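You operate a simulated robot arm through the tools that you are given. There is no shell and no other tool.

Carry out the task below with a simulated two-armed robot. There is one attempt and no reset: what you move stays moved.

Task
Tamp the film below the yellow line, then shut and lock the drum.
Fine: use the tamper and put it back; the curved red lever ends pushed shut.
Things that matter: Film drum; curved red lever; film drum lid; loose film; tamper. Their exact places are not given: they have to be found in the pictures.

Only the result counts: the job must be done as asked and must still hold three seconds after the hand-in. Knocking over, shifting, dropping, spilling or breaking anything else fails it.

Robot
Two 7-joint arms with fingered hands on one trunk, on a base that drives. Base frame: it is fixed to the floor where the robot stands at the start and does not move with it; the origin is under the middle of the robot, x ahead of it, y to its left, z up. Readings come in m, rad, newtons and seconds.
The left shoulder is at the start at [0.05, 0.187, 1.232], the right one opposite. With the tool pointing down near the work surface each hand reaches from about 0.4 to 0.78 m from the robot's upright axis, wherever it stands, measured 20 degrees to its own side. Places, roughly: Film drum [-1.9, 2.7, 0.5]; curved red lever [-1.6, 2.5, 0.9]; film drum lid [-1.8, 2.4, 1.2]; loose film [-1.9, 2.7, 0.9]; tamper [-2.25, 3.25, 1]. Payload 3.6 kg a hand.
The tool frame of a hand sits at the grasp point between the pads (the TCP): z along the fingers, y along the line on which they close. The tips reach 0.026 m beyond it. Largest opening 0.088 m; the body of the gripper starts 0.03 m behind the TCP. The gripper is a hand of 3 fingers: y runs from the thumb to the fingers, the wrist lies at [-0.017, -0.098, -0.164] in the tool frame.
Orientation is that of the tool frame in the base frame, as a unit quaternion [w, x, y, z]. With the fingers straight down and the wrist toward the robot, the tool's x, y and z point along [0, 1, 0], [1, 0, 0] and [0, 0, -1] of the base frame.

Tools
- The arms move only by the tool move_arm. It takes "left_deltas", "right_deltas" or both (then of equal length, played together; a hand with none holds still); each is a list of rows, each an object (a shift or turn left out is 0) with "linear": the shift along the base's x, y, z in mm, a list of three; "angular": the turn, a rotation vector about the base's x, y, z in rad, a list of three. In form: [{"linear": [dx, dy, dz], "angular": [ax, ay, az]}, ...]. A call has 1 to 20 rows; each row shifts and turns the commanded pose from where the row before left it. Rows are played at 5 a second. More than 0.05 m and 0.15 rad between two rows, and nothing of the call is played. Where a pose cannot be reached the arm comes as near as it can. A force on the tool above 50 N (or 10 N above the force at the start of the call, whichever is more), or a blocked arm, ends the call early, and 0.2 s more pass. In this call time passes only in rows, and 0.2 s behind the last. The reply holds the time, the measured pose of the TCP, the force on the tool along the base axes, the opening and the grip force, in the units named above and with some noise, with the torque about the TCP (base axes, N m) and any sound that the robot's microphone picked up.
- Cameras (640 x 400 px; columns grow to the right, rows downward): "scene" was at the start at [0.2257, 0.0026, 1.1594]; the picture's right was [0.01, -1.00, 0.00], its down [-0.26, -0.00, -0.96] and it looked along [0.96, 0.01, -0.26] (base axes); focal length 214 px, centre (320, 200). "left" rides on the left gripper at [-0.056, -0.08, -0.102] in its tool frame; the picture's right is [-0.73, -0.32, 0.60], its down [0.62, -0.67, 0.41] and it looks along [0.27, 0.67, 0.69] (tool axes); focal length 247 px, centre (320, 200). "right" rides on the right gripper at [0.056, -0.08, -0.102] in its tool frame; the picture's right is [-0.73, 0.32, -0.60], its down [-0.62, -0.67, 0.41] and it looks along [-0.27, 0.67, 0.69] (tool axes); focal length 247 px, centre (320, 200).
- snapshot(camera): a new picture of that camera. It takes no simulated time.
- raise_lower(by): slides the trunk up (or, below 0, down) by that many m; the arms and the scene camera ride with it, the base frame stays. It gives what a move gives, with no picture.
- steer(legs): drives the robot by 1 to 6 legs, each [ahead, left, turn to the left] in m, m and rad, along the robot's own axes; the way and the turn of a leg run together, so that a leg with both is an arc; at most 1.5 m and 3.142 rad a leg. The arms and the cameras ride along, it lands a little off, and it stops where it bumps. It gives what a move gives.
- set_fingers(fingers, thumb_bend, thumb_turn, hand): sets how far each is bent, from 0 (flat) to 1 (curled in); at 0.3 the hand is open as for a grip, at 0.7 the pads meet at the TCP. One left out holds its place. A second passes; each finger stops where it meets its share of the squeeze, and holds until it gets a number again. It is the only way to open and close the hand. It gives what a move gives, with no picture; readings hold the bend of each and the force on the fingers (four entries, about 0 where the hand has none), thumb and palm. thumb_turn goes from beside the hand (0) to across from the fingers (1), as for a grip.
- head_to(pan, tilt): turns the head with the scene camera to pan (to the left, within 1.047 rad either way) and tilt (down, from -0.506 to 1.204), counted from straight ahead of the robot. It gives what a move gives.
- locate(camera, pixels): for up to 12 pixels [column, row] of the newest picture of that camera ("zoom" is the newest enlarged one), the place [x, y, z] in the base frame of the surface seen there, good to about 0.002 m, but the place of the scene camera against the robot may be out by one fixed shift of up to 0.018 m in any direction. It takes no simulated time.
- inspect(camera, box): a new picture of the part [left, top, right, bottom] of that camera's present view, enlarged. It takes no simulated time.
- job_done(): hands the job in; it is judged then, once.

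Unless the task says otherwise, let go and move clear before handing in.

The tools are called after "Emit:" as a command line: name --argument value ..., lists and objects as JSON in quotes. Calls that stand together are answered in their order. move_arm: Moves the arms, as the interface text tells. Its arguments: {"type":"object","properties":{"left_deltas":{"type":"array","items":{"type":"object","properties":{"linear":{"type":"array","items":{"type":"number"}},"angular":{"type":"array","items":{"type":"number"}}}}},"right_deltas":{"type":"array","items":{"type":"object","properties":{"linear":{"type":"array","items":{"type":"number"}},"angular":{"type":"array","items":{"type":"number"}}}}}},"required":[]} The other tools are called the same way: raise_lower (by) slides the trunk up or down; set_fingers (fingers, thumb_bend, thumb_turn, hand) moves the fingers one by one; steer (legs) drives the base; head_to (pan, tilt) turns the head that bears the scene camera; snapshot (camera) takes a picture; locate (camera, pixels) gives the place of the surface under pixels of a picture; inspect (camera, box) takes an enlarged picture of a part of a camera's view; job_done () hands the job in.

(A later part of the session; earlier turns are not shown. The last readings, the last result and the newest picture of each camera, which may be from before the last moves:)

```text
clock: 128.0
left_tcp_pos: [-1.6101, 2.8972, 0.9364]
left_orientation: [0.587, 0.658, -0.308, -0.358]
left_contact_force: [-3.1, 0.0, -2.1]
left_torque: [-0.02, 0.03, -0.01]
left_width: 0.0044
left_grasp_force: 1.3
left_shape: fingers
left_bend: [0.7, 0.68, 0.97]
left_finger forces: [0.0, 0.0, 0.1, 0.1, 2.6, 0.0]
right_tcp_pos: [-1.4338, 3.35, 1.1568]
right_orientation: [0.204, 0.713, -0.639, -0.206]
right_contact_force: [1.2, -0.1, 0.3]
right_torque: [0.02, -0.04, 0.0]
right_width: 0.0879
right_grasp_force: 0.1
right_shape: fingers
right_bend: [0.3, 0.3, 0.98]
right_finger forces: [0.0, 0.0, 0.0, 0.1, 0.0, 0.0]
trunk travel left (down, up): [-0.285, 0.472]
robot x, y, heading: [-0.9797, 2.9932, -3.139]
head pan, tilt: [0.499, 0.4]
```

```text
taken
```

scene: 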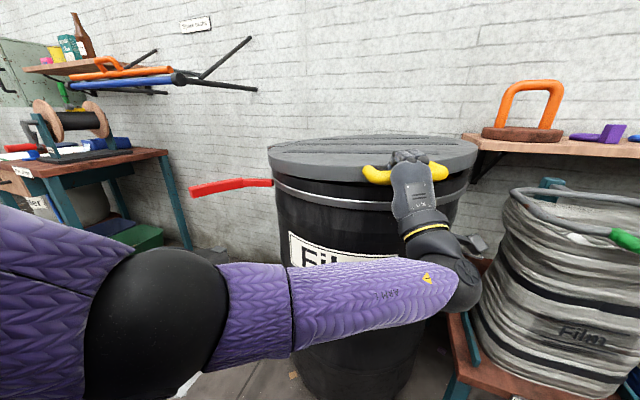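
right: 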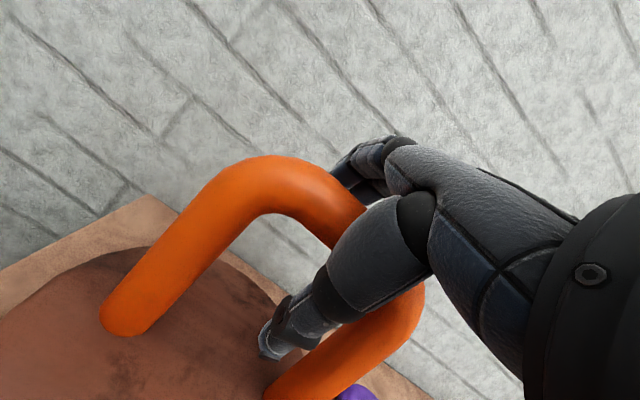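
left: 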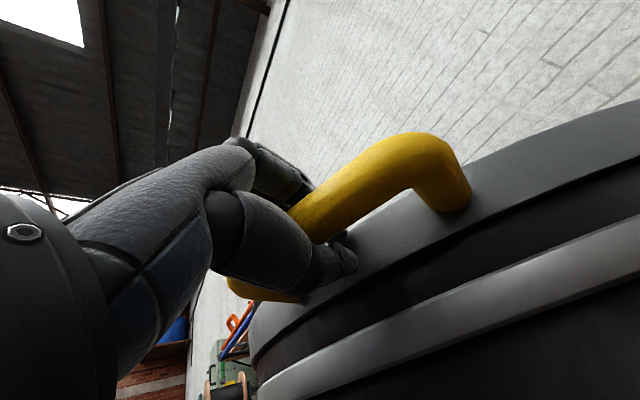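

The load dropped to 2 N, so the lid is resting on the rim. I lower a little more so the fingers press it lightly from above, then open the hand.

Emit:
move_arm --left_deltas '[{"linear": [0, 0, -4]}, {"linear": [0, 0, -4]}, {"linear": [0, 0, -3]}]'

Emit:
snapshot --camera "left"

```text
clock: 128.8
left_tcp_pos: [-1.6095, 2.8981, 0.9245]
left_orientation: [0.587, 0.658, -0.307, -0.357]
left_contact_force: [-0.3, -0.6, 4.6]
left_torque: [-0.01, -0.07, -0.02]
left_width: 0.0036
left_grasp_force: 1.8
left_shape: fingers
left_bend: [0.69, 0.7, 0.97]
left_finger forces: [0.0, 3.8, 0.0, 0.0, 0.1, 0.1]
right_tcp_pos: [-1.4328, 3.3498, 1.1579]
right_orientation: [0.204, 0.713, -0.638, -0.207]
right_contact_force: [-0.1, 0.2, 0.0]
right_torque: [-0.03, -0.02, 0.02]
right_width: 0.088
right_grasp_force: 0.0
right_shape: fingers
right_bend: [0.3, 0.3, 0.98]
right_finger forces: [0.1, 0.0, 0.0, 0.1, 0.0, 0.0]
trunk travel left (down, up): [-0.285, 0.472]
robot x, y, heading: [-0.9782, 2.9953, -3.14]
head pan, tilt: [0.499, 0.4]
```

```text
taken
```

left: 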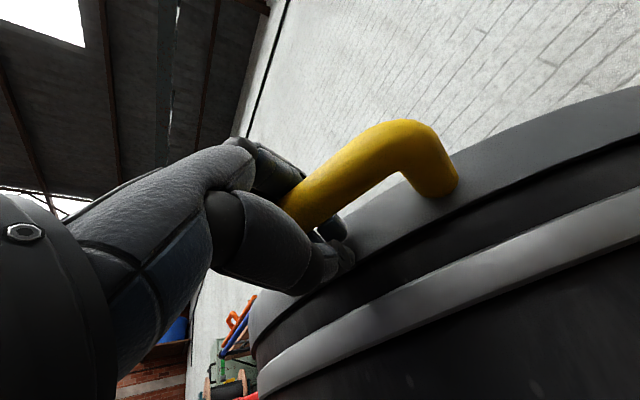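

The fingers now press 4.6 N on the closed lid from above. I rise 5 mm to unload and open the hand.

Emit:
move_arm --left_deltas '[{"linear": [0, 0, 5]}]'

Emit:
set_fingers --hand "left" --fingers 0.3 --thumb_bend 0.3

Emit:
snapshot --camera "left"

Emit:
inspect --camera "scene" --box '[180, 100, 500, 300]'

```text
clock: 129.2
left_tcp_pos: [-1.61, 2.8966, 0.9262]
left_orientation: [0.587, 0.659, -0.308, -0.356]
left_contact_force: [0.7, -0.6, -0.2]
left_torque: [0.0, -0.04, 0.01]
left_width: 0.0023
left_grasp_force: 0.1
left_shape: fingers
left_bend: [0.7, 0.7, 0.97]
left_finger forces: [0.1, 0.1, 0.0, 0.0, 0.0, 0.0]
right_tcp_pos: [-1.4317, 3.3497, 1.1578]
right_orientation: [0.204, 0.712, -0.639, -0.207]
right_contact_force: [0.2, 0.5, -0.4]
right_torque: [-0.02, -0.02, -0.03]
right_width: 0.0881
right_grasp_force: 0.1
right_shape: fingers
right_bend: [0.3, 0.3, 0.98]
right_finger forces: [0.0, 0.0, 0.0, 0.0, 0.0, 0.0]
trunk travel left (down, up): [-0.285, 0.472]
robot x, y, heading: [-0.9724, 2.9922, -3.134]
head pan, tilt: [0.499, 0.4]
```

```text
clock: 130.2
left_tcp_pos: [-1.6091, 2.8971, 0.9278]
left_orientation: [0.587, 0.658, -0.308, -0.356]
left_contact_force: [-0.7, 0.7, 0.1]
left_torque: [0.01, 0.0, 0.0]
left_width: 0.0881
left_grasp_force: 0.1
left_shape: fingers
left_bend: [0.3, 0.3, 0.97]
left_finger forces: [0.0, 0.0, 0.1, 0.1, 0.0, 0.1]
right_tcp_pos: [-1.4327, 3.3509, 1.1585]
right_orientation: [0.205, 0.713, -0.638, -0.206]
right_contact_force: [-0.9, 0.0, -0.8]
right_torque: [0.02, 0.0, -0.01]
right_width: 0.0881
right_grasp_force: 0.0
right_shape: fingers
right_bend: [0.3, 0.3, 0.98]
right_finger forces: [0.0, 0.0, 0.0, 0.1, 0.0, 0.2]
trunk travel left (down, up): [-0.285, 0.472]
robot x, y, heading: [-0.9755, 2.9905, -3.139]
head pan, tilt: [0.499, 0.4]
```

```text
taken
```

left: 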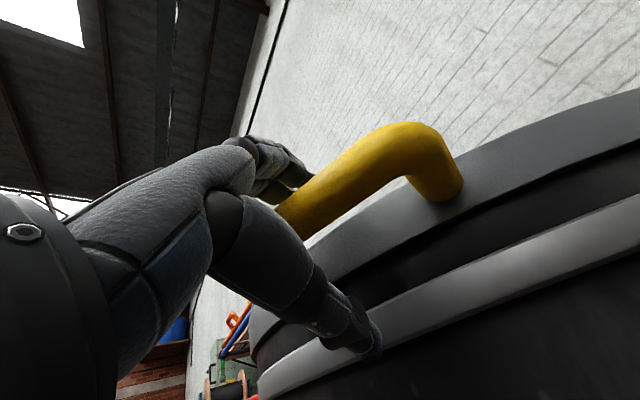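

```text
2.00 times, centred on (340, 200) of scene
```

zoom: 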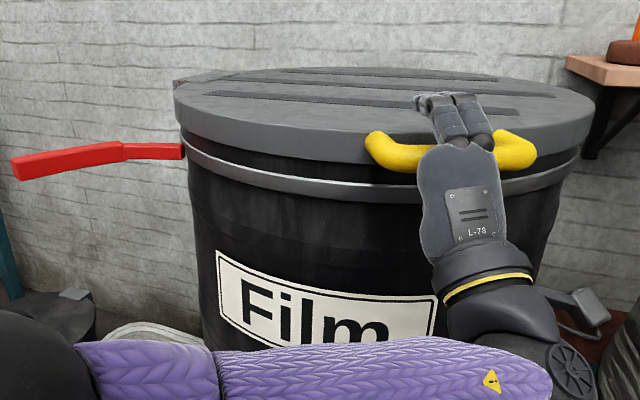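

The lid is shut and the hand open. I withdraw the left hand horizontally away from the handle.

Emit:
move_arm --left_deltas '[{"linear": [20, 10, 0]}, {"linear": [24, 12, 0]}, {"linear": [24, 10, 0]}, {"linear": [24, 0, 10]}, {"linear": [24, 0, 20]}]'

Emit:
snapshot --camera "scene"

Emit:
snapshot --camera "left"

```text
clock: 131.4
left_tcp_pos: [-1.4947, 2.929, 0.9588]
left_orientation: [0.587, 0.659, -0.307, -0.357]
left_contact_force: [0.4, -0.4, -0.1]
left_torque: [0.0, 0.0, -0.01]
left_width: 0.088
left_grasp_force: 0.1
left_shape: fingers
left_bend: [0.3, 0.3, 0.97]
left_finger forces: [0.1, 0.0, 0.0, 0.0, 0.0, 0.1]
right_tcp_pos: [-1.4318, 3.3501, 1.1589]
right_orientation: [0.204, 0.712, -0.639, -0.208]
right_contact_force: [0.6, -0.6, 0.7]
right_torque: [0.05, 0.02, -0.01]
right_width: 0.0881
right_grasp_force: 0.1
right_shape: fingers
right_bend: [0.3, 0.3, 0.98]
right_finger forces: [0.0, 0.1, 0.0, 0.0, 0.1, 0.0]
trunk travel left (down, up): [-0.285, 0.472]
robot x, y, heading: [-0.9767, 2.995, -3.14]
head pan, tilt: [0.499, 0.4]
```

```text
taken
```

scene: 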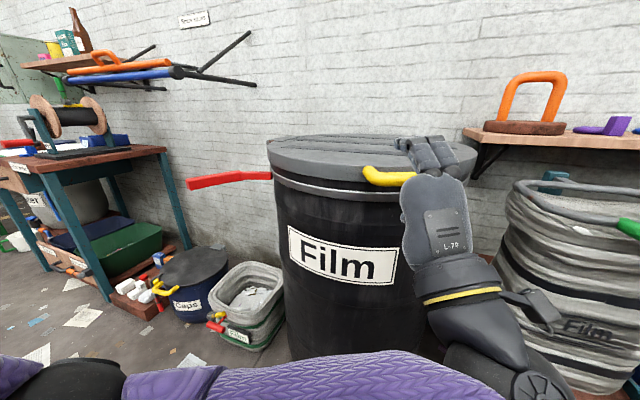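

```text
taken
```

left: 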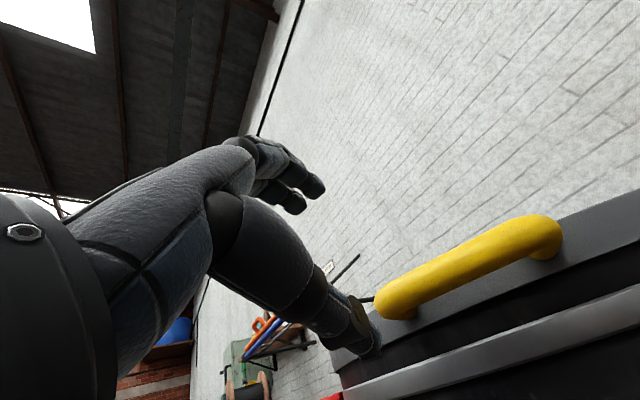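

The left hand is clear and the lid is closed (tamper still on its shelf). Next is the red lever at (230,180): it must swing toward the drum front (+y) along the ring. I raise the left hand and turn it back to finger-down.

Emit:
move_arm --left_deltas '[{"linear": [10, 0, 20], "angular": [0.0304, -0.1247, -0.0464]}, {"linear": [10, 0, 20], "angular": [0.0304, -0.1247, -0.0464]}, {"linear": [10, 0, 20], "angular": [0.0304, -0.1247, -0.0464]}, {"linear": [10, -5, 20], "angular": [0.0304, -0.1247, -0.0464]}, {"linear": [5, -5, 20], "angular": [0.0304, -0.1247, -0.0464]}, {"linear": [5, -5, 20], "angular": [0.0304, -0.1247, -0.0464]}, {"linear": [0, -5, 20], "angular": [0.0304, -0.1247, -0.0464]}, {"linear": [0, -10, 20], "angular": [0.0304, -0.1247, -0.0464]}, {"linear": [0, -10, 10], "angular": [0.0304, -0.1247, -0.0464]}, {"linear": [0, -10, 0], "angular": [0.0304, -0.1247, -0.0464]}, {"linear": [0, -10, 0], "angular": [0.0304, -0.1247, -0.0464]}, {"linear": [0, -10, 0], "angular": [0.0304, -0.1247, -0.0464]}]'

Emit:
snapshot --camera "scene"

```text
clock: 132.7
left_tcp_pos: [-1.4561, 2.8816, 1.0273]
left_orientation: [0.448, 0.705, -0.525, -0.163]
left_contact_force: [0.4, 0.6, 0.6]
left_torque: [0.01, 0.0, 0.02]
left_width: 0.0884
left_grasp_force: 0.0
left_shape: fingers
left_bend: [0.3, 0.3, 0.97]
left_finger forces: [0.1, 0.0, 0.0, 0.0, 0.0, 0.0]
right_tcp_pos: [-1.432, 3.3505, 1.1584]
right_orientation: [0.204, 0.713, -0.639, -0.207]
right_contact_force: [0.4, 0.0, -0.3]
right_torque: [-0.01, 0.0, 0.0]
right_width: 0.0882
right_grasp_force: 0.1
right_shape: fingers
right_bend: [0.3, 0.3, 0.98]
right_finger forces: [0.1, 0.0, 0.0, 0.1, 0.1, 0.0]
trunk travel left (down, up): [-0.285, 0.472]
robot x, y, heading: [-0.9731, 2.9901, -3.144]
head pan, tilt: [0.499, 0.4]
stopped in row 6 (left hand): the arm was blocked; the commanded pose is now the measured one
```

```text
taken
```

scene: 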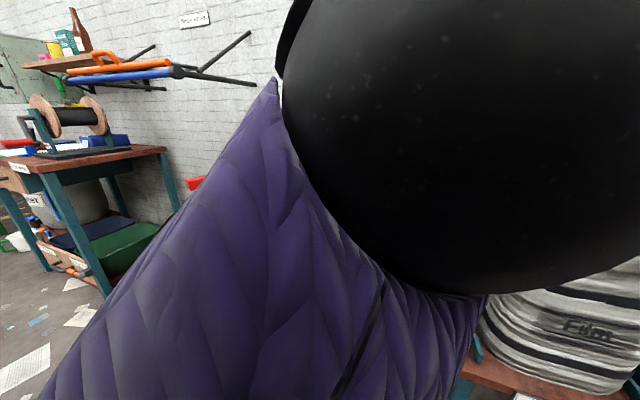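

The rotation folded the arm in front of the head and it blocked. I move the hand out to the left first, without turning, to free the arm.

Emit:
move_arm --left_deltas '[{"linear": [-5, -30, 5]}, {"linear": [-5, -35, 5]}, {"linear": [-5, -35, 5]}, {"linear": [-5, -35, 5]}, {"linear": [0, -35, 5]}]'

Emit:
snapshot --camera "scene"

Emit:
snapshot --camera "left"

```text
clock: 133.8
left_tcp_pos: [-1.4765, 2.7109, 1.055]
left_orientation: [0.446, 0.707, -0.524, -0.164]
left_contact_force: [0.6, 0.8, 0.2]
left_torque: [0.01, -0.03, 0.02]
left_width: 0.0881
left_grasp_force: 0.1
left_shape: fingers
left_bend: [0.3, 0.3, 0.97]
left_finger forces: [0.0, 0.1, 0.0, 0.0, 0.1, 0.0]
right_tcp_pos: [-1.4327, 3.3497, 1.1579]
right_orientation: [0.203, 0.713, -0.638, -0.207]
right_contact_force: [1.2, 0.4, 0.2]
right_torque: [0.04, 0.01, 0.02]
right_width: 0.0879
right_grasp_force: 0.1
right_shape: fingers
right_bend: [0.3, 0.3, 0.98]
right_finger forces: [0.1, 0.0, 0.1, 0.0, 0.1, 0.0]
trunk travel left (down, up): [-0.285, 0.472]
robot x, y, heading: [-0.9784, 2.994, -3.138]
head pan, tilt: [0.499, 0.4]
```

```text
taken
```

scene: 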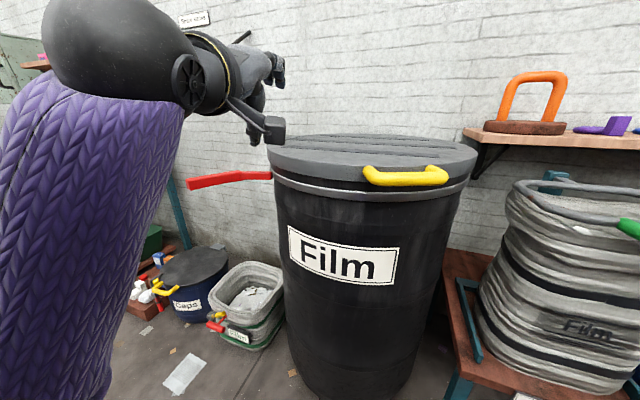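

```text
taken
```

left: 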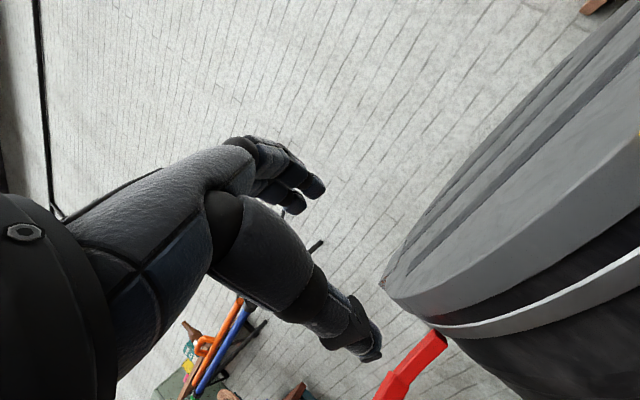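

The arm is free again. I finish turning the hand to finger-down here, raising slightly.

Emit:
move_arm --left_deltas '[{"linear": [-3, -8, 8], "angular": [0.0521, -0.1126, -0.0338]}, {"linear": [-3, -8, 8], "angular": [0.0521, -0.1126, -0.0338]}, {"linear": [-3, -8, 8], "angular": [0.0521, -0.1126, -0.0338]}, {"linear": [-3, -8, 8], "angular": [0.0521, -0.1126, -0.0338]}, {"linear": [-3, -8, 8], "angular": [0.0521, -0.1126, -0.0338]}, {"linear": [-3, -8, 8], "angular": [0.0521, -0.1126, -0.0338]}, {"linear": [-3, -8, 8], "angular": [0.0521, -0.1126, -0.0338]}, {"linear": [-3, -8, 8], "angular": [0.0521, -0.1126, -0.0338]}]'

Emit:
snapshot --camera "scene"

Emit:
snapshot --camera "left"

```text
clock: 135.7
left_tcp_pos: [-1.5058, 2.6432, 1.1145]
left_orientation: [0.001, -0.706, 0.708, 0.0]
left_contact_force: [0.1, 0.8, 0.8]
left_torque: [0.01, 0.03, 0.01]
left_width: 0.0882
left_grasp_force: 0.0
left_shape: fingers
left_bend: [0.3, 0.3, 0.98]
left_finger forces: [0.0, 0.0, 0.1, 0.0, 0.0, 0.0]
left hand out of reach, approached as far as the arm can: row 8
right_tcp_pos: [-1.4323, 3.3503, 1.1581]
right_orientation: [0.204, 0.712, -0.639, -0.207]
right_contact_force: [-0.5, -0.4, 0.9]
right_torque: [0.0, -0.02, 0.02]
right_width: 0.0882
right_grasp_force: 0.1
right_shape: fingers
right_bend: [0.3, 0.3, 0.98]
right_finger forces: [0.0, 0.0, 0.0, 0.0, 0.0, 0.0]
trunk travel left (down, up): [-0.285, 0.472]
robot x, y, heading: [-0.9771, 2.9938, -3.143]
head pan, tilt: [0.499, 0.4]
```

```text
taken
```

scene: 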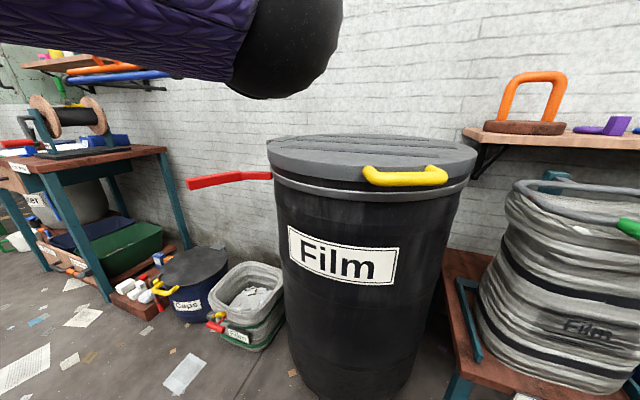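

```text
taken
```

left: 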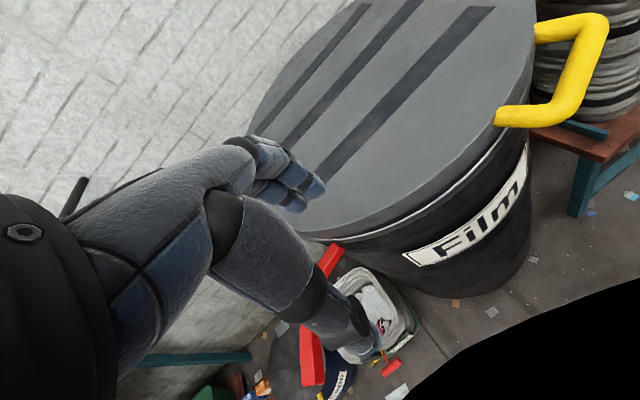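

The hand is finger-down again, but the arm seems to have an odd elbow-forward posture (sphere at (290,50)). I look at the left arm to judge it.

Emit:
head_to --pan 0.7 --tilt 0.0

Emit:
snapshot --camera "scene"

Emit:
locate --camera "scene" --pixels '[[320, 200], [280, 150], [360, 250], [200, 200], [100, 150], [400, 200], [250, 250], [320, 120]]'

```text
clock: 136.5
left_tcp_pos: [-1.5068, 2.6418, 1.1154]
left_orientation: [0.001, 0.707, -0.707, -0.001]
left_contact_force: [0.0, -0.7, -0.3]
left_torque: [0.01, -0.02, 0.01]
left_width: 0.0881
left_grasp_force: 0.0
left_shape: fingers
left_bend: [0.3, 0.3, 0.98]
left_finger forces: [0.0, 0.0, 0.1, 0.0, 0.1, 0.1]
right_tcp_pos: [-1.432, 3.3503, 1.1579]
right_orientation: [0.204, 0.713, -0.639, -0.207]
right_contact_force: [0.4, -0.4, -0.5]
right_torque: [0.02, 0.01, -0.02]
right_width: 0.0883
right_grasp_force: 0.1
right_shape: fingers
right_bend: [0.3, 0.3, 0.98]
right_finger forces: [0.1, 0.0, 0.1, 0.0, 0.1, 0.0]
trunk travel left (down, up): [-0.285, 0.472]
robot x, y, heading: [-0.9791, 2.9955, -3.138]
head pan, tilt: [0.7, 0.0]
```

```text
taken
```

scene: 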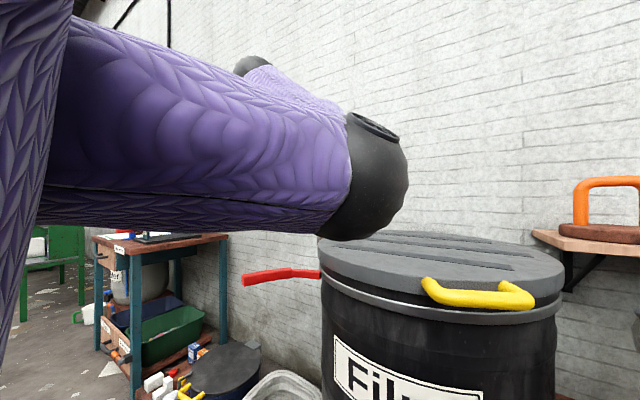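

```text
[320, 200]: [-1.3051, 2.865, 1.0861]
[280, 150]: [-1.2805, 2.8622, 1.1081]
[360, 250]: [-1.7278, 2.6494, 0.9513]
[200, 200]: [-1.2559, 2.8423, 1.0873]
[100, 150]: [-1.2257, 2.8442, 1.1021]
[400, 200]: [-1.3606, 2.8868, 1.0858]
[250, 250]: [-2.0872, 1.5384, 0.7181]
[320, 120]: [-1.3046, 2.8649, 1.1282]
```

The left elbow sits folded inward at about (-1.37, 2.87), so I will use the right arm for the lever. I strafe left to about y≈2.3 so the right hand can come to the lever's outer (-y) side.

Emit:
steer --legs '[[0.0, 0.35, 0], [-0.02, 0.345, 0]]'

Emit:
head_to --pan -0.1 --tilt 0.4

Emit:
snapshot --camera "scene"

Emit:
snapshot --camera "right"

```text
clock: 140.7
left_tcp_pos: [-1.4879, 1.9424, 1.1134]
left_orientation: [-0.001, -0.704, 0.71, 0.001]
left_contact_force: [0.1, -1.5, 0.4]
left_torque: [0.01, -0.01, 0.01]
left_width: 0.0884
left_grasp_force: 0.1
left_shape: fingers
left_bend: [0.3, 0.3, 0.98]
left_finger forces: [0.0, 0.1, 0.0, 0.1, 0.0, 0.0]
right_tcp_pos: [-1.41, 2.6511, 1.1578]
right_orientation: [0.201, 0.71, -0.642, -0.207]
right_contact_force: [0.7, 1.2, 0.3]
right_torque: [0.0, 0.01, -0.06]
right_width: 0.0879
right_grasp_force: 0.0
right_shape: fingers
right_bend: [0.3, 0.3, 0.98]
right_finger forces: [0.0, 0.0, 0.0, 0.0, 0.0, 0.1]
trunk travel left (down, up): [-0.285, 0.472]
robot x, y, heading: [-0.9549, 2.2947, 3.137]
head pan, tilt: [0.7, 0.0]
```

```text
clock: 141.8
left_tcp_pos: [-1.488, 1.9426, 1.1147]
left_orientation: [-0.001, -0.704, 0.71, 0.001]
left_contact_force: [-0.4, 0.1, 0.8]
left_torque: [-0.02, 0.0, -0.02]
left_width: 0.0878
left_grasp_force: 0.1
left_shape: fingers
left_bend: [0.3, 0.3, 0.98]
left_finger forces: [0.0, 0.1, 0.0, 0.0, 0.0, 0.1]
right_tcp_pos: [-1.4114, 2.6506, 1.1578]
right_orientation: [0.203, 0.711, -0.641, -0.207]
right_contact_force: [0.3, -0.6, -0.5]
right_torque: [-0.05, 0.01, -0.01]
right_width: 0.0882
right_grasp_force: 0.2
right_shape: fingers
right_bend: [0.3, 0.3, 0.98]
right_finger forces: [0.0, 0.1, 0.0, 0.1, 0.1, 0.1]
trunk travel left (down, up): [-0.285, 0.472]
robot x, y, heading: [-0.9531, 2.2923, 3.137]
head pan, tilt: [-0.099, 0.4]
```

```text
taken
```

scene: 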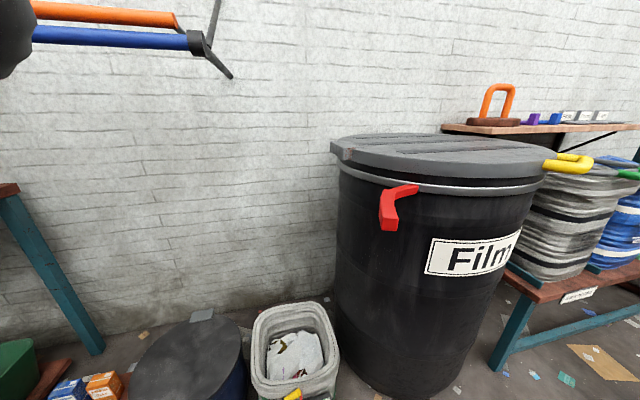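

```text
taken
```

right: 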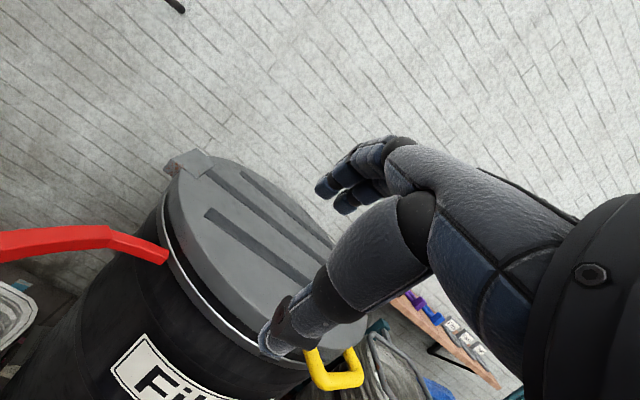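

The lever is now seen end-on at (395,205), the lid flat on the drum. I zoom and measure the lever from both cameras and check the pole's place near the left hand.

Emit:
inspect --camera "scene" --box '[330, 120, 490, 260]'

Emit:
locate --camera "scene" --pixels '[[416, 188], [405, 190], [395, 192], [386, 200], [384, 222], [396, 222], [390, 195], [412, 194], [195, 42], [228, 75], [10, 40], [20, 10]]'

Emit:
locate --camera "right" --pixels '[[160, 255], [140, 245], [120, 240], [100, 235], [60, 240], [20, 245], [120, 230], [60, 250], [190, 160], [180, 230], [10, 238]]'

```text
2.86 times, centred on (410, 190) of scene
```

zoom: 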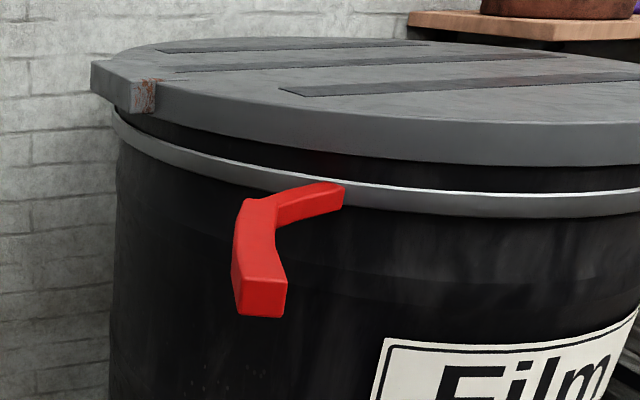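

```text
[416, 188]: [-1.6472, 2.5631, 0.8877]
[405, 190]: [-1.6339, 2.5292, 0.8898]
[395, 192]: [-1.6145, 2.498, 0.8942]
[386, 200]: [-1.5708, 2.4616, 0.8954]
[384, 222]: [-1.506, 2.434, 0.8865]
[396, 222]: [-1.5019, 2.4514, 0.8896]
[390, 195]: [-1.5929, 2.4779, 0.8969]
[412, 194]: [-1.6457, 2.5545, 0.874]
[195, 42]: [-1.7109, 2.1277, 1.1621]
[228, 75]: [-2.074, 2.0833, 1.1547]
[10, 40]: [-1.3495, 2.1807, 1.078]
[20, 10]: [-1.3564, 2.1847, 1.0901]
```

```text
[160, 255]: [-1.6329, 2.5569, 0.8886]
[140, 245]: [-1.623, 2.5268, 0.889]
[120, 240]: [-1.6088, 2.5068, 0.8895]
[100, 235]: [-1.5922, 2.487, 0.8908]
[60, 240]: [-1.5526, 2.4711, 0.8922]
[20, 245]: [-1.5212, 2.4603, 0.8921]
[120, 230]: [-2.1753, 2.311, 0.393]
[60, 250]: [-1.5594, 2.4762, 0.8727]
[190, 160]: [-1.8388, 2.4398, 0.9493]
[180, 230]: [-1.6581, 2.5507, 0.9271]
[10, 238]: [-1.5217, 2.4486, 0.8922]
```

The lever's pivot is near (-1.64, 2.56) and its tip at (-1.50, 2.44), z≈0.89. I first shift the left arm further left to give room for the right hand.

Emit:
move_arm --left_deltas '[{"linear": [0, -25, -10]}, {"linear": [0, -25, -10]}, {"linear": [0, -25, -10]}, {"linear": [0, -25, 0]}]'

Emit:
head_to --pan 0.5 --tilt 0.3

Emit:
snapshot --camera "scene"

```text
clock: 142.8
left_tcp_pos: [-1.4853, 1.8433, 1.0824]
left_orientation: [0.0, -0.704, 0.711, 0.001]
left_contact_force: [0.0, 0.0, 0.3]
left_torque: [0.01, 0.0, -0.01]
left_width: 0.0882
left_grasp_force: 0.1
left_shape: fingers
left_bend: [0.3, 0.3, 0.98]
left_finger forces: [0.0, 0.0, 0.0, 0.1, 0.0, 0.1]
right_tcp_pos: [-1.4101, 2.651, 1.1579]
right_orientation: [0.203, 0.71, -0.641, -0.208]
right_contact_force: [-0.1, 0.8, 0.3]
right_torque: [-0.01, 0.01, 0.02]
right_width: 0.0879
right_grasp_force: 0.1
right_shape: fingers
right_bend: [0.3, 0.3, 0.98]
right_finger forces: [0.0, 0.0, 0.0, 0.0, 0.0, 0.0]
trunk travel left (down, up): [-0.285, 0.472]
robot x, y, heading: [-0.9555, 2.2943, 3.138]
head pan, tilt: [-0.099, 0.4]
```

```text
clock: 143.8
left_tcp_pos: [-1.4868, 1.8428, 1.0824]
left_orientation: [0.0, -0.704, 0.711, 0.001]
left_contact_force: [0.0, 0.0, -0.2]
left_torque: [0.0, -0.05, -0.01]
left_width: 0.0881
left_grasp_force: 0.1
left_shape: fingers
left_bend: [0.3, 0.3, 0.98]
left_finger forces: [0.0, 0.0, 0.1, 0.1, 0.0, 0.0]
right_tcp_pos: [-1.4098, 2.6512, 1.1578]
right_orientation: [0.204, 0.711, -0.641, -0.207]
right_contact_force: [-0.4, 0.4, 0.3]
right_torque: [0.02, -0.01, 0.02]
right_width: 0.0881
right_grasp_force: 0.1
right_shape: fingers
right_bend: [0.3, 0.3, 0.98]
right_finger forces: [0.1, 0.0, 0.1, 0.0, 0.1, 0.1]
trunk travel left (down, up): [-0.285, 0.472]
robot x, y, heading: [-0.9553, 2.2923, 3.139]
head pan, tilt: [0.499, 0.3]
```

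```text
taken
```

scene: 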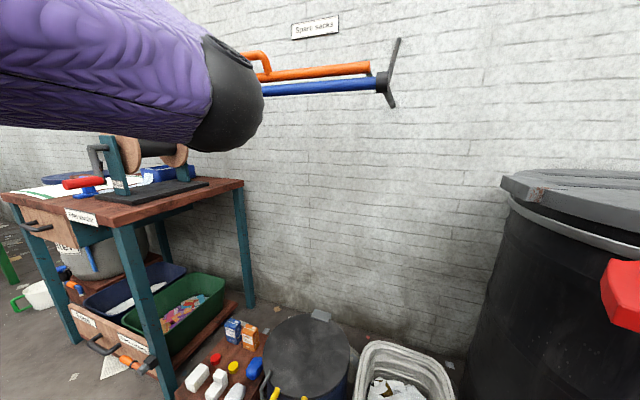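

There is room now. I close the right hand into a pinch as a pusher and bring it, finger-down, to the lever's outer side.

Emit:
set_fingers --hand "right" --fingers 0.7 --thumb_bend 0.7

Emit:
move_arm --right_deltas '[{"linear": [-7.5, -36, -5], "angular": [-0.0005, -0.074, -0.0132]}, {"linear": [-7.5, -36, -5], "angular": [-0.0005, -0.074, -0.0132]}, {"linear": [-7.5, -36, -5], "angular": [-0.0005, -0.074, -0.0132]}, {"linear": [-7.5, -36, -5], "angular": [-0.0005, -0.074, -0.0132]}, {"linear": [-7.5, -36, -5], "angular": [-0.0005, -0.074, -0.0132]}, {"linear": [-7.5, -36, -5], "angular": [-0.0005, -0.074, -0.0132]}, {"linear": [-7.5, -36, -5], "angular": [-0.0005, -0.074, -0.0132]}, {"linear": [-7.5, -43, -5], "angular": [-0.0005, -0.074, -0.0132]}]'

Emit:
head_to --pan -0.1 --tilt 0.45

Emit:
snapshot --camera "scene"

Emit:
snapshot --camera "right"

```text
clock: 144.8
left_tcp_pos: [-1.4855, 1.8422, 1.0839]
left_orientation: [0.0, -0.704, 0.71, 0.001]
left_contact_force: [-0.2, -0.1, -0.1]
left_torque: [0.02, -0.01, 0.01]
left_width: 0.0882
left_grasp_force: 0.1
left_shape: fingers
left_bend: [0.3, 0.3, 0.98]
left_finger forces: [0.0, 0.0, 0.0, 0.0, 0.1, 0.0]
right_tcp_pos: [-1.4109, 2.652, 1.1572]
right_orientation: [0.203, 0.71, -0.641, -0.208]
right_contact_force: [-0.7, 0.0, -0.6]
right_torque: [-0.02, 0.0, 0.0]
right_width: 0.0025
right_grasp_force: 0.1
right_shape: fingers
right_bend: [0.7, 0.7, 0.98]
right_finger forces: [0.0, 0.0, 0.0, 0.1, 0.1, 0.0]
trunk travel left (down, up): [-0.285, 0.472]
robot x, y, heading: [-0.9587, 2.2893, 3.134]
head pan, tilt: [0.499, 0.3]
```

```text
clock: 146.6
left_tcp_pos: [-1.4862, 1.8428, 1.0813]
left_orientation: [0.0, -0.704, 0.71, 0.001]
left_contact_force: [-0.3, -0.1, 0.3]
left_torque: [0.01, -0.01, -0.01]
left_width: 0.0881
left_grasp_force: 0.0
left_shape: fingers
left_bend: [0.3, 0.3, 0.98]
left_finger forces: [0.0, 0.0, 0.0, 0.0, 0.0, 0.1]
right_tcp_pos: [-1.4704, 2.3514, 1.1156]
right_orientation: [0.003, -0.705, 0.71, 0.0]
right_contact_force: [-0.9, 0.5, -0.4]
right_torque: [0.02, -0.01, 0.06]
right_width: 0.0025
right_grasp_force: 0.0
right_shape: fingers
right_bend: [0.7, 0.7, 0.98]
right_finger forces: [0.0, 0.1, 0.1, 0.0, 0.0, 0.1]
trunk travel left (down, up): [-0.285, 0.472]
robot x, y, heading: [-0.9548, 2.2921, 3.135]
head pan, tilt: [0.499, 0.3]
```

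```text
clock: 147.6
left_tcp_pos: [-1.485, 1.8425, 1.0837]
left_orientation: [-0.001, -0.705, 0.709, 0.0]
left_contact_force: [0.7, 0.3, 0.2]
left_torque: [0.03, -0.01, 0.04]
left_width: 0.0883
left_grasp_force: 0.1
left_shape: fingers
left_bend: [0.3, 0.3, 0.98]
left_finger forces: [0.1, 0.2, 0.0, 0.0, 0.0, 0.1]
right_tcp_pos: [-1.4692, 2.3531, 1.1159]
right_orientation: [0.003, -0.705, 0.709, 0.001]
right_contact_force: [0.1, 0.8, 0.0]
right_torque: [-0.04, 0.0, 0.0]
right_width: 0.0024
right_grasp_force: 0.1
right_shape: fingers
right_bend: [0.7, 0.7, 0.98]
right_finger forces: [0.0, 0.0, 0.0, 0.0, 0.0, 0.0]
trunk travel left (down, up): [-0.285, 0.472]
robot x, y, heading: [-0.9574, 2.2928, 3.135]
head pan, tilt: [-0.099, 0.45]
```

```text
taken
```

scene: 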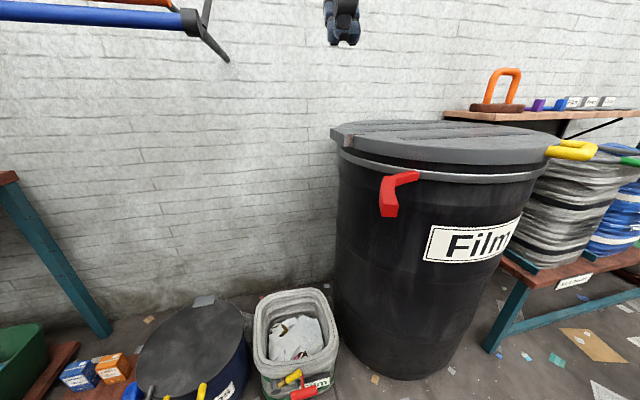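

```text
taken
```

right: 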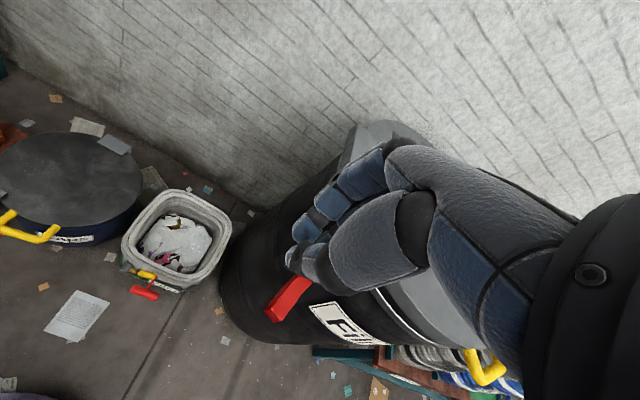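

The hand hangs beside the lever tip on its -y side. I lower it to lever height at x≈-1.53.

Emit:
move_arm --right_deltas '[{"linear": [-10, 0, -37]}, {"linear": [-10, 0, -37]}, {"linear": [-10, 0, -37]}, {"linear": [-10, 0, -37]}, {"linear": [-10, 0, -37]}, {"linear": [-10, 0, -37]}]'

Emit:
snapshot --camera "scene"

Emit:
snapshot --camera "right"

```text
clock: 149.0
left_tcp_pos: [-1.486, 1.8434, 1.0839]
left_orientation: [0.0, -0.704, 0.71, 0.001]
left_contact_force: [0.4, -0.8, -0.5]
left_torque: [0.0, -0.02, -0.03]
left_width: 0.0883
left_grasp_force: 0.0
left_shape: fingers
left_bend: [0.3, 0.3, 0.98]
left_finger forces: [0.0, 0.0, 0.0, 0.1, 0.0, 0.0]
right_tcp_pos: [-1.5308, 2.3552, 0.8933]
right_orientation: [0.003, -0.704, 0.71, -0.001]
right_contact_force: [-0.3, -0.4, 0.4]
right_torque: [0.01, -0.01, 0.01]
right_width: 0.0024
right_grasp_force: 0.0
right_shape: fingers
right_bend: [0.7, 0.7, 0.98]
right_finger forces: [0.0, 0.0, 0.1, 0.0, 0.1, 0.0]
trunk travel left (down, up): [-0.285, 0.472]
robot x, y, heading: [-0.9561, 2.2894, 3.135]
head pan, tilt: [-0.099, 0.45]
```

```text
taken
```

scene: 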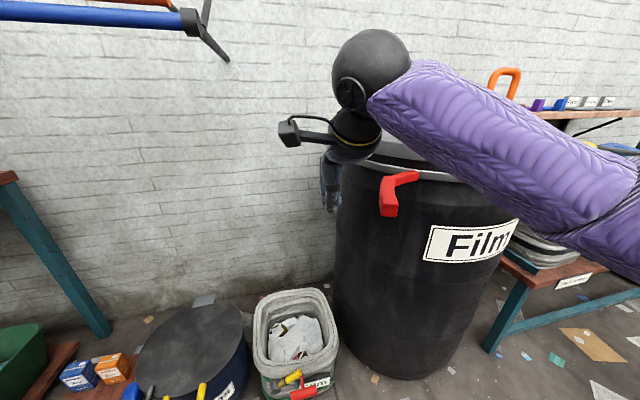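

```text
taken
```

right: 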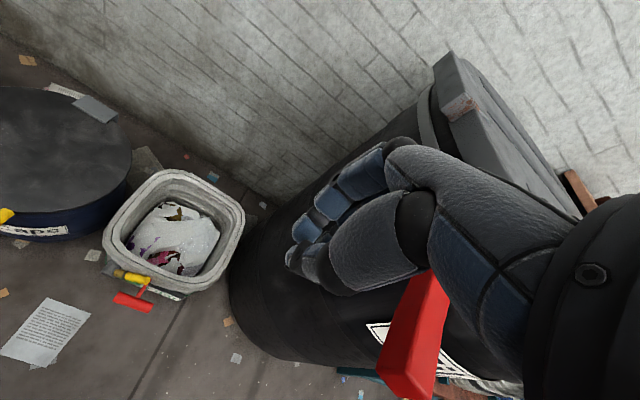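

The pinched fingers are beside the lever. I move in and start sweeping the lever on an arc about its pivot (-1.643, 2.555), first a short part.

Emit:
move_arm --right_deltas '[{"linear": [-16, 30, -5]}, {"linear": [-16, 30, -3]}, {"linear": [10, 10, 0]}, {"linear": [11, 8, 0]}, {"linear": [9, 9.6, 0]}, {"linear": [9, 9.6, 0]}]'

Emit:
snapshot --camera "right"

Emit:
inspect --camera "scene" --box '[270, 100, 510, 280]'

```text
clock: 150.4
left_tcp_pos: [-1.4854, 1.8427, 1.0832]
left_orientation: [-0.001, -0.704, 0.71, 0.001]
left_contact_force: [0.0, -0.8, -0.5]
left_torque: [0.01, 0.01, 0.04]
left_width: 0.0884
left_grasp_force: 0.1
left_shape: fingers
left_bend: [0.3, 0.3, 0.98]
left_finger forces: [0.0, 0.0, 0.1, 0.0, 0.1, 0.0]
right_tcp_pos: [-1.5237, 2.4524, 0.8889]
right_orientation: [0.002, -0.705, 0.709, 0.001]
right_contact_force: [0.5, -2.1, -0.5]
right_torque: [-0.01, 0.02, 0.02]
right_width: 0.002
right_grasp_force: 0.9
right_shape: fingers
right_bend: [0.7, 0.7, 0.98]
right_finger forces: [0.0, 1.5, 0.0, 0.1, 0.0, 0.0]
trunk travel left (down, up): [-0.285, 0.472]
robot x, y, heading: [-0.9534, 2.2918, 3.142]
head pan, tilt: [-0.099, 0.45]
```

```text
taken
```

right: 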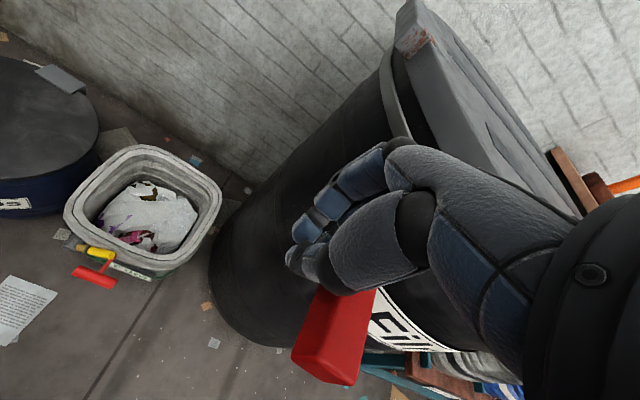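

```text
2.22 times, centred on (390, 190) of scene
```

zoom: 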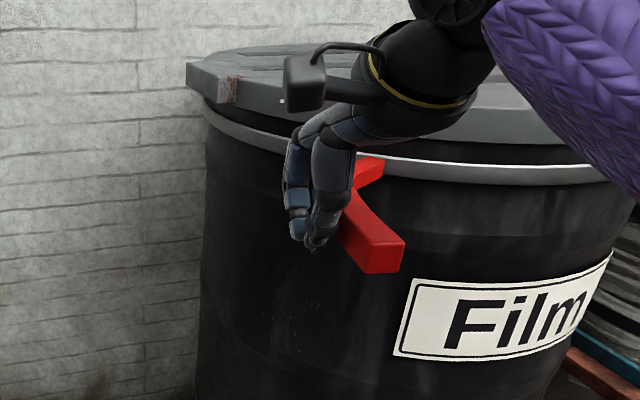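

The lever follows with about 2 N and turns the expected way. I continue the arc.

Emit:
move_arm --right_deltas '[{"linear": [15.2, 25.1, 0]}, {"linear": [11.5, 24.5, 0]}, {"linear": [6.9, 26.1, 0]}, {"linear": [2.4, 26.9, 0]}, {"linear": [-2.4, 26.9, 0]}]'

Emit:
snapshot --camera "right"

Emit:
inspect --camera "scene" --box '[270, 100, 510, 280]'

```text
clock: 151.6
left_tcp_pos: [-1.4855, 1.8442, 1.0817]
left_orientation: [0.0, -0.704, 0.71, 0.0]
left_contact_force: [0.2, -0.9, 0.0]
left_torque: [0.0, 0.03, 0.0]
left_width: 0.0882
left_grasp_force: 0.0
left_shape: fingers
left_bend: [0.3, 0.3, 0.98]
left_finger forces: [0.1, 0.0, 0.1, 0.0, 0.0, 0.0]
right_tcp_pos: [-1.4903, 2.5829, 0.8865]
right_orientation: [0.003, -0.705, 0.709, 0.0]
right_contact_force: [-0.2, 0.6, 1.8]
right_torque: [0.02, 0.01, 0.0]
right_width: 0.0019
right_grasp_force: 0.0
right_shape: fingers
right_bend: [0.7, 0.7, 0.98]
right_finger forces: [0.1, 1.1, 0.1, 0.1, 0.0, 0.0]
trunk travel left (down, up): [-0.285, 0.472]
robot x, y, heading: [-0.9566, 2.2888, 3.138]
head pan, tilt: [-0.099, 0.45]
```

```text
taken
```

right: 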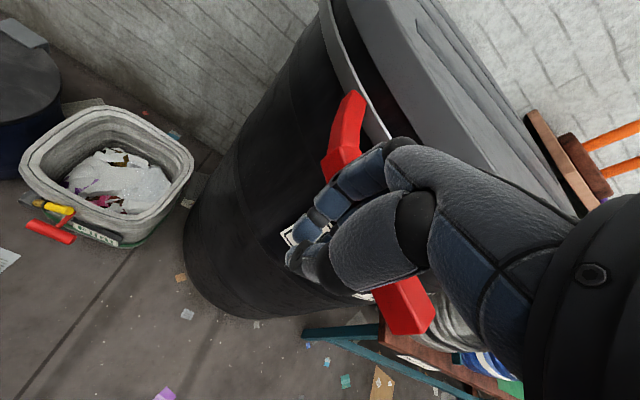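

```text
2.22 times, centred on (390, 190) of scene
```

zoom: 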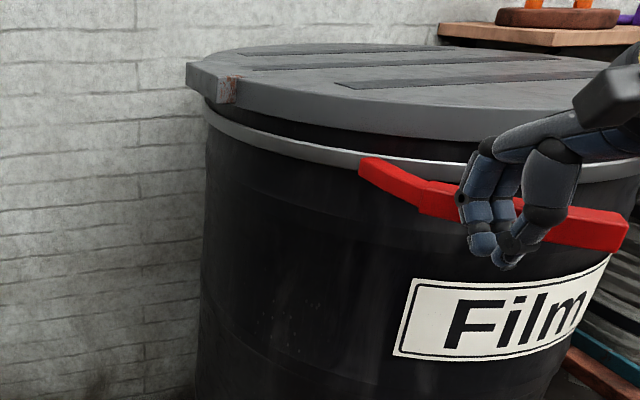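

The lever has swung round to the front with its curved part along the ring. I keep pushing it inward along the arc.

Emit:
move_arm --right_deltas '[{"linear": [-7, 25, 0]}, {"linear": [-11.5, 24.5, 0]}, {"linear": [-15.5, 22.1, 0]}]'

Emit:
snapshot --camera "right"

Emit:
inspect --camera "scene" --box '[300, 100, 540, 280]'

Emit:
locate --camera "zoom" --pixels '[[310, 175], [360, 190], [400, 200], [500, 220], [540, 230], [560, 225], [420, 160]]'

```text
clock: 152.4
left_tcp_pos: [-1.4839, 1.8401, 1.0835]
left_orientation: [-0.001, -0.704, 0.71, 0.002]
left_contact_force: [0.8, 0.3, 0.2]
left_torque: [-0.02, -0.04, -0.01]
left_width: 0.0883
left_grasp_force: 0.0
left_shape: fingers
left_bend: [0.3, 0.3, 0.98]
left_finger forces: [0.0, 0.1, 0.0, 0.0, 0.1, 0.1]
right_tcp_pos: [-1.5227, 2.6536, 0.8889]
right_orientation: [0.002, -0.706, 0.708, 0.002]
right_contact_force: [12.2, -7.2, 10.3]
right_torque: [0.11, 0.28, 0.06]
right_width: 0.0
right_grasp_force: 8.7
right_shape: fingers
right_bend: [0.71, 0.69, 0.98]
right_finger forces: [0.0, 16.7, 0.0, 0.0, 0.1, 0.0]
trunk travel left (down, up): [-0.285, 0.472]
robot x, y, heading: [-0.9571, 2.2898, 3.134]
head pan, tilt: [-0.099, 0.45]
```

```text
taken
```

right: 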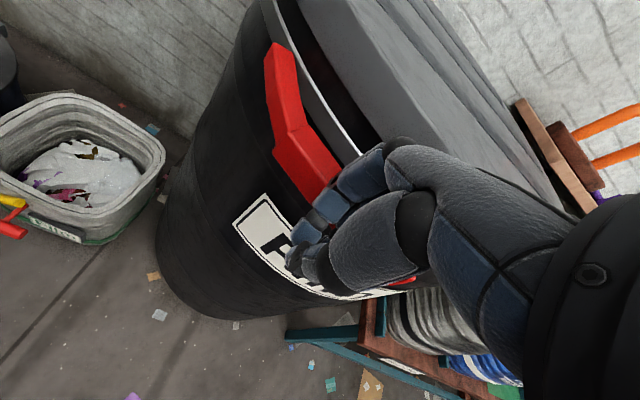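

```text
2.22 times, centred on (420, 190) of scene
```

zoom: 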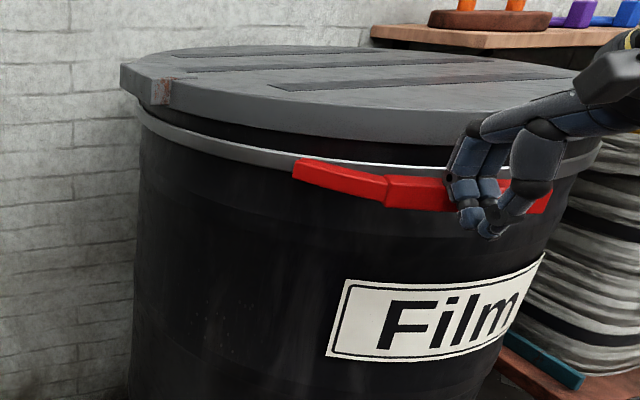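

```text
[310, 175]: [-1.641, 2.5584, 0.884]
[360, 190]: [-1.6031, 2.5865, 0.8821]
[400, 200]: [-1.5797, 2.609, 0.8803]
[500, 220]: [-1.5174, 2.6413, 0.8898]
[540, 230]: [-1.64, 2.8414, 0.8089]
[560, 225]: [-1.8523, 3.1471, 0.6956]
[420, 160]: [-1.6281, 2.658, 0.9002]
```

Resistance rises (about 17 N) as the lever nears the ring; it has turned roughly 100°. I press it straight inward in small steps.

Emit:
move_arm --right_deltas '[{"linear": [-6, 2, 0]}, {"linear": [-6, 2, 0]}, {"linear": [-6, 1, 0]}, {"linear": [-6, 1, 0]}]'

Emit:
snapshot --camera "right"

Emit:
inspect --camera "scene" --box '[300, 100, 540, 280]'

Emit:
locate --camera "zoom" --pixels '[[310, 175], [360, 190], [400, 200], [430, 200], [540, 210], [550, 200], [420, 160]]'

```text
clock: 153.3
left_tcp_pos: [-1.4824, 1.8411, 1.0848]
left_orientation: [-0.001, -0.704, 0.71, 0.004]
left_contact_force: [-0.1, 0.7, 0.5]
left_torque: [0.03, 0.03, 0.01]
left_width: 0.0882
left_grasp_force: 0.1
left_shape: fingers
left_bend: [0.3, 0.3, 0.98]
left_finger forces: [0.0, 0.1, 0.0, 0.0, 0.0, 0.0]
right_tcp_pos: [-1.5399, 2.6575, 0.8967]
right_orientation: [-0.001, -0.707, 0.707, 0.006]
right_contact_force: [28.2, -7.6, 23.8]
right_torque: [0.22, 0.18, -0.22]
right_width: 0.0
right_grasp_force: 18.5
right_shape: fingers
right_bend: [0.74, 0.66, 0.98]
right_finger forces: [0.0, 37.1, 0.0, 0.0, 0.1, 0.1]
trunk travel left (down, up): [-0.285, 0.472]
robot x, y, heading: [-0.9547, 2.2883, 3.137]
head pan, tilt: [-0.099, 0.45]
stopped in row 4 (right hand): the force on the tool passed its limit at 52 N (the readings are from after the stop); the commanded pose is now the measured one
```

```text
taken
```

right: 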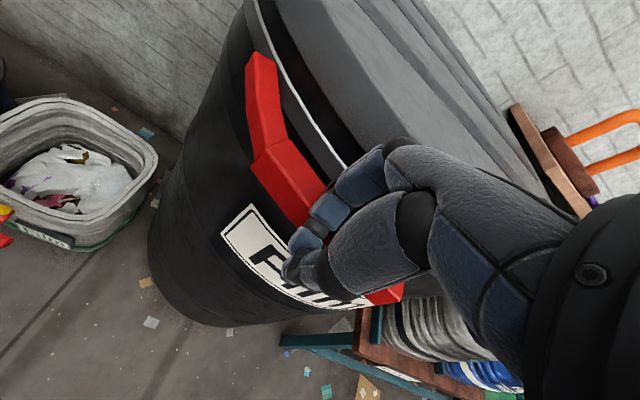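

```text
2.22 times, centred on (420, 190) of scene
```

zoom: 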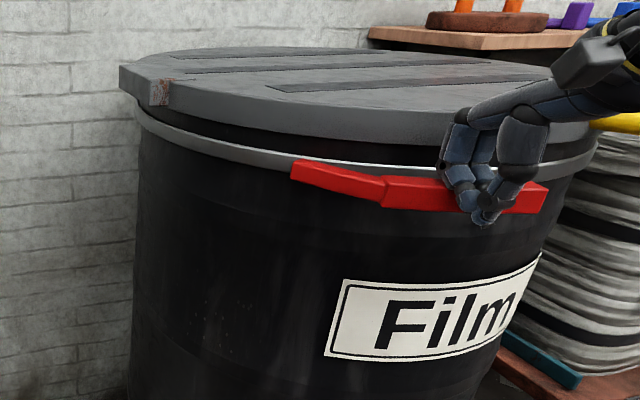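

```text
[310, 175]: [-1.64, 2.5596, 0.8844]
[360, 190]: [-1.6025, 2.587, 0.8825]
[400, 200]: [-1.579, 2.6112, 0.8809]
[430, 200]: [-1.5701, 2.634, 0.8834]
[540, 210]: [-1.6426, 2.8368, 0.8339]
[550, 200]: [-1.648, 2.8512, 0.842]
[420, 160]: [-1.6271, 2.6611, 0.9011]
```

The push reached 52 N and the lever barely moved further, so it may be seated. I measure the lever end, visible at zoom (530,197), against the ring.

Emit:
locate --camera "zoom" --pixels '[[535, 195], [530, 200], [540, 190], [525, 205], [543, 200], [515, 205], [430, 190], [400, 185], [440, 165], [350, 160], [300, 150], [580, 160]]'

Emit:
locate --camera "right" --pixels '[[262, 80], [270, 120], [280, 150], [300, 190], [310, 175], [385, 298], [395, 293], [290, 100], [330, 140], [250, 90], [275, 185], [320, 200]]'

```text
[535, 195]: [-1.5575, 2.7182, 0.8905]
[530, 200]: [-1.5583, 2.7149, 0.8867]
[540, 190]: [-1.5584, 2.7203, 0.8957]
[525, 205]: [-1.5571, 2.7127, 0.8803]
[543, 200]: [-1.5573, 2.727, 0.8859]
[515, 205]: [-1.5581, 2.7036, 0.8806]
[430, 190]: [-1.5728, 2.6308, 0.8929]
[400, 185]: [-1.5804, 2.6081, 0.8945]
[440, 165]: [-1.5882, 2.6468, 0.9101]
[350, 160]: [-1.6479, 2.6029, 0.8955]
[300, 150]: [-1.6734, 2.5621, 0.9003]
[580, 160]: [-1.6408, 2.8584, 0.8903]
```

```text
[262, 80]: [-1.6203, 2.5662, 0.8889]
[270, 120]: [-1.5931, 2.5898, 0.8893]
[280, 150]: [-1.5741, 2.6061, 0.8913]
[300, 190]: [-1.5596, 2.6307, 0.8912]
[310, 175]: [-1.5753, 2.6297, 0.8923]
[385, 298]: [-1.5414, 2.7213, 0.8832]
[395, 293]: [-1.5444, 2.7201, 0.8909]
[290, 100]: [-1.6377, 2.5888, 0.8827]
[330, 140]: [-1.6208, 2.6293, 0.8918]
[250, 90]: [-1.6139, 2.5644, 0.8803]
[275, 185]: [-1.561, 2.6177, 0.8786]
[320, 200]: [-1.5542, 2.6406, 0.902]
```

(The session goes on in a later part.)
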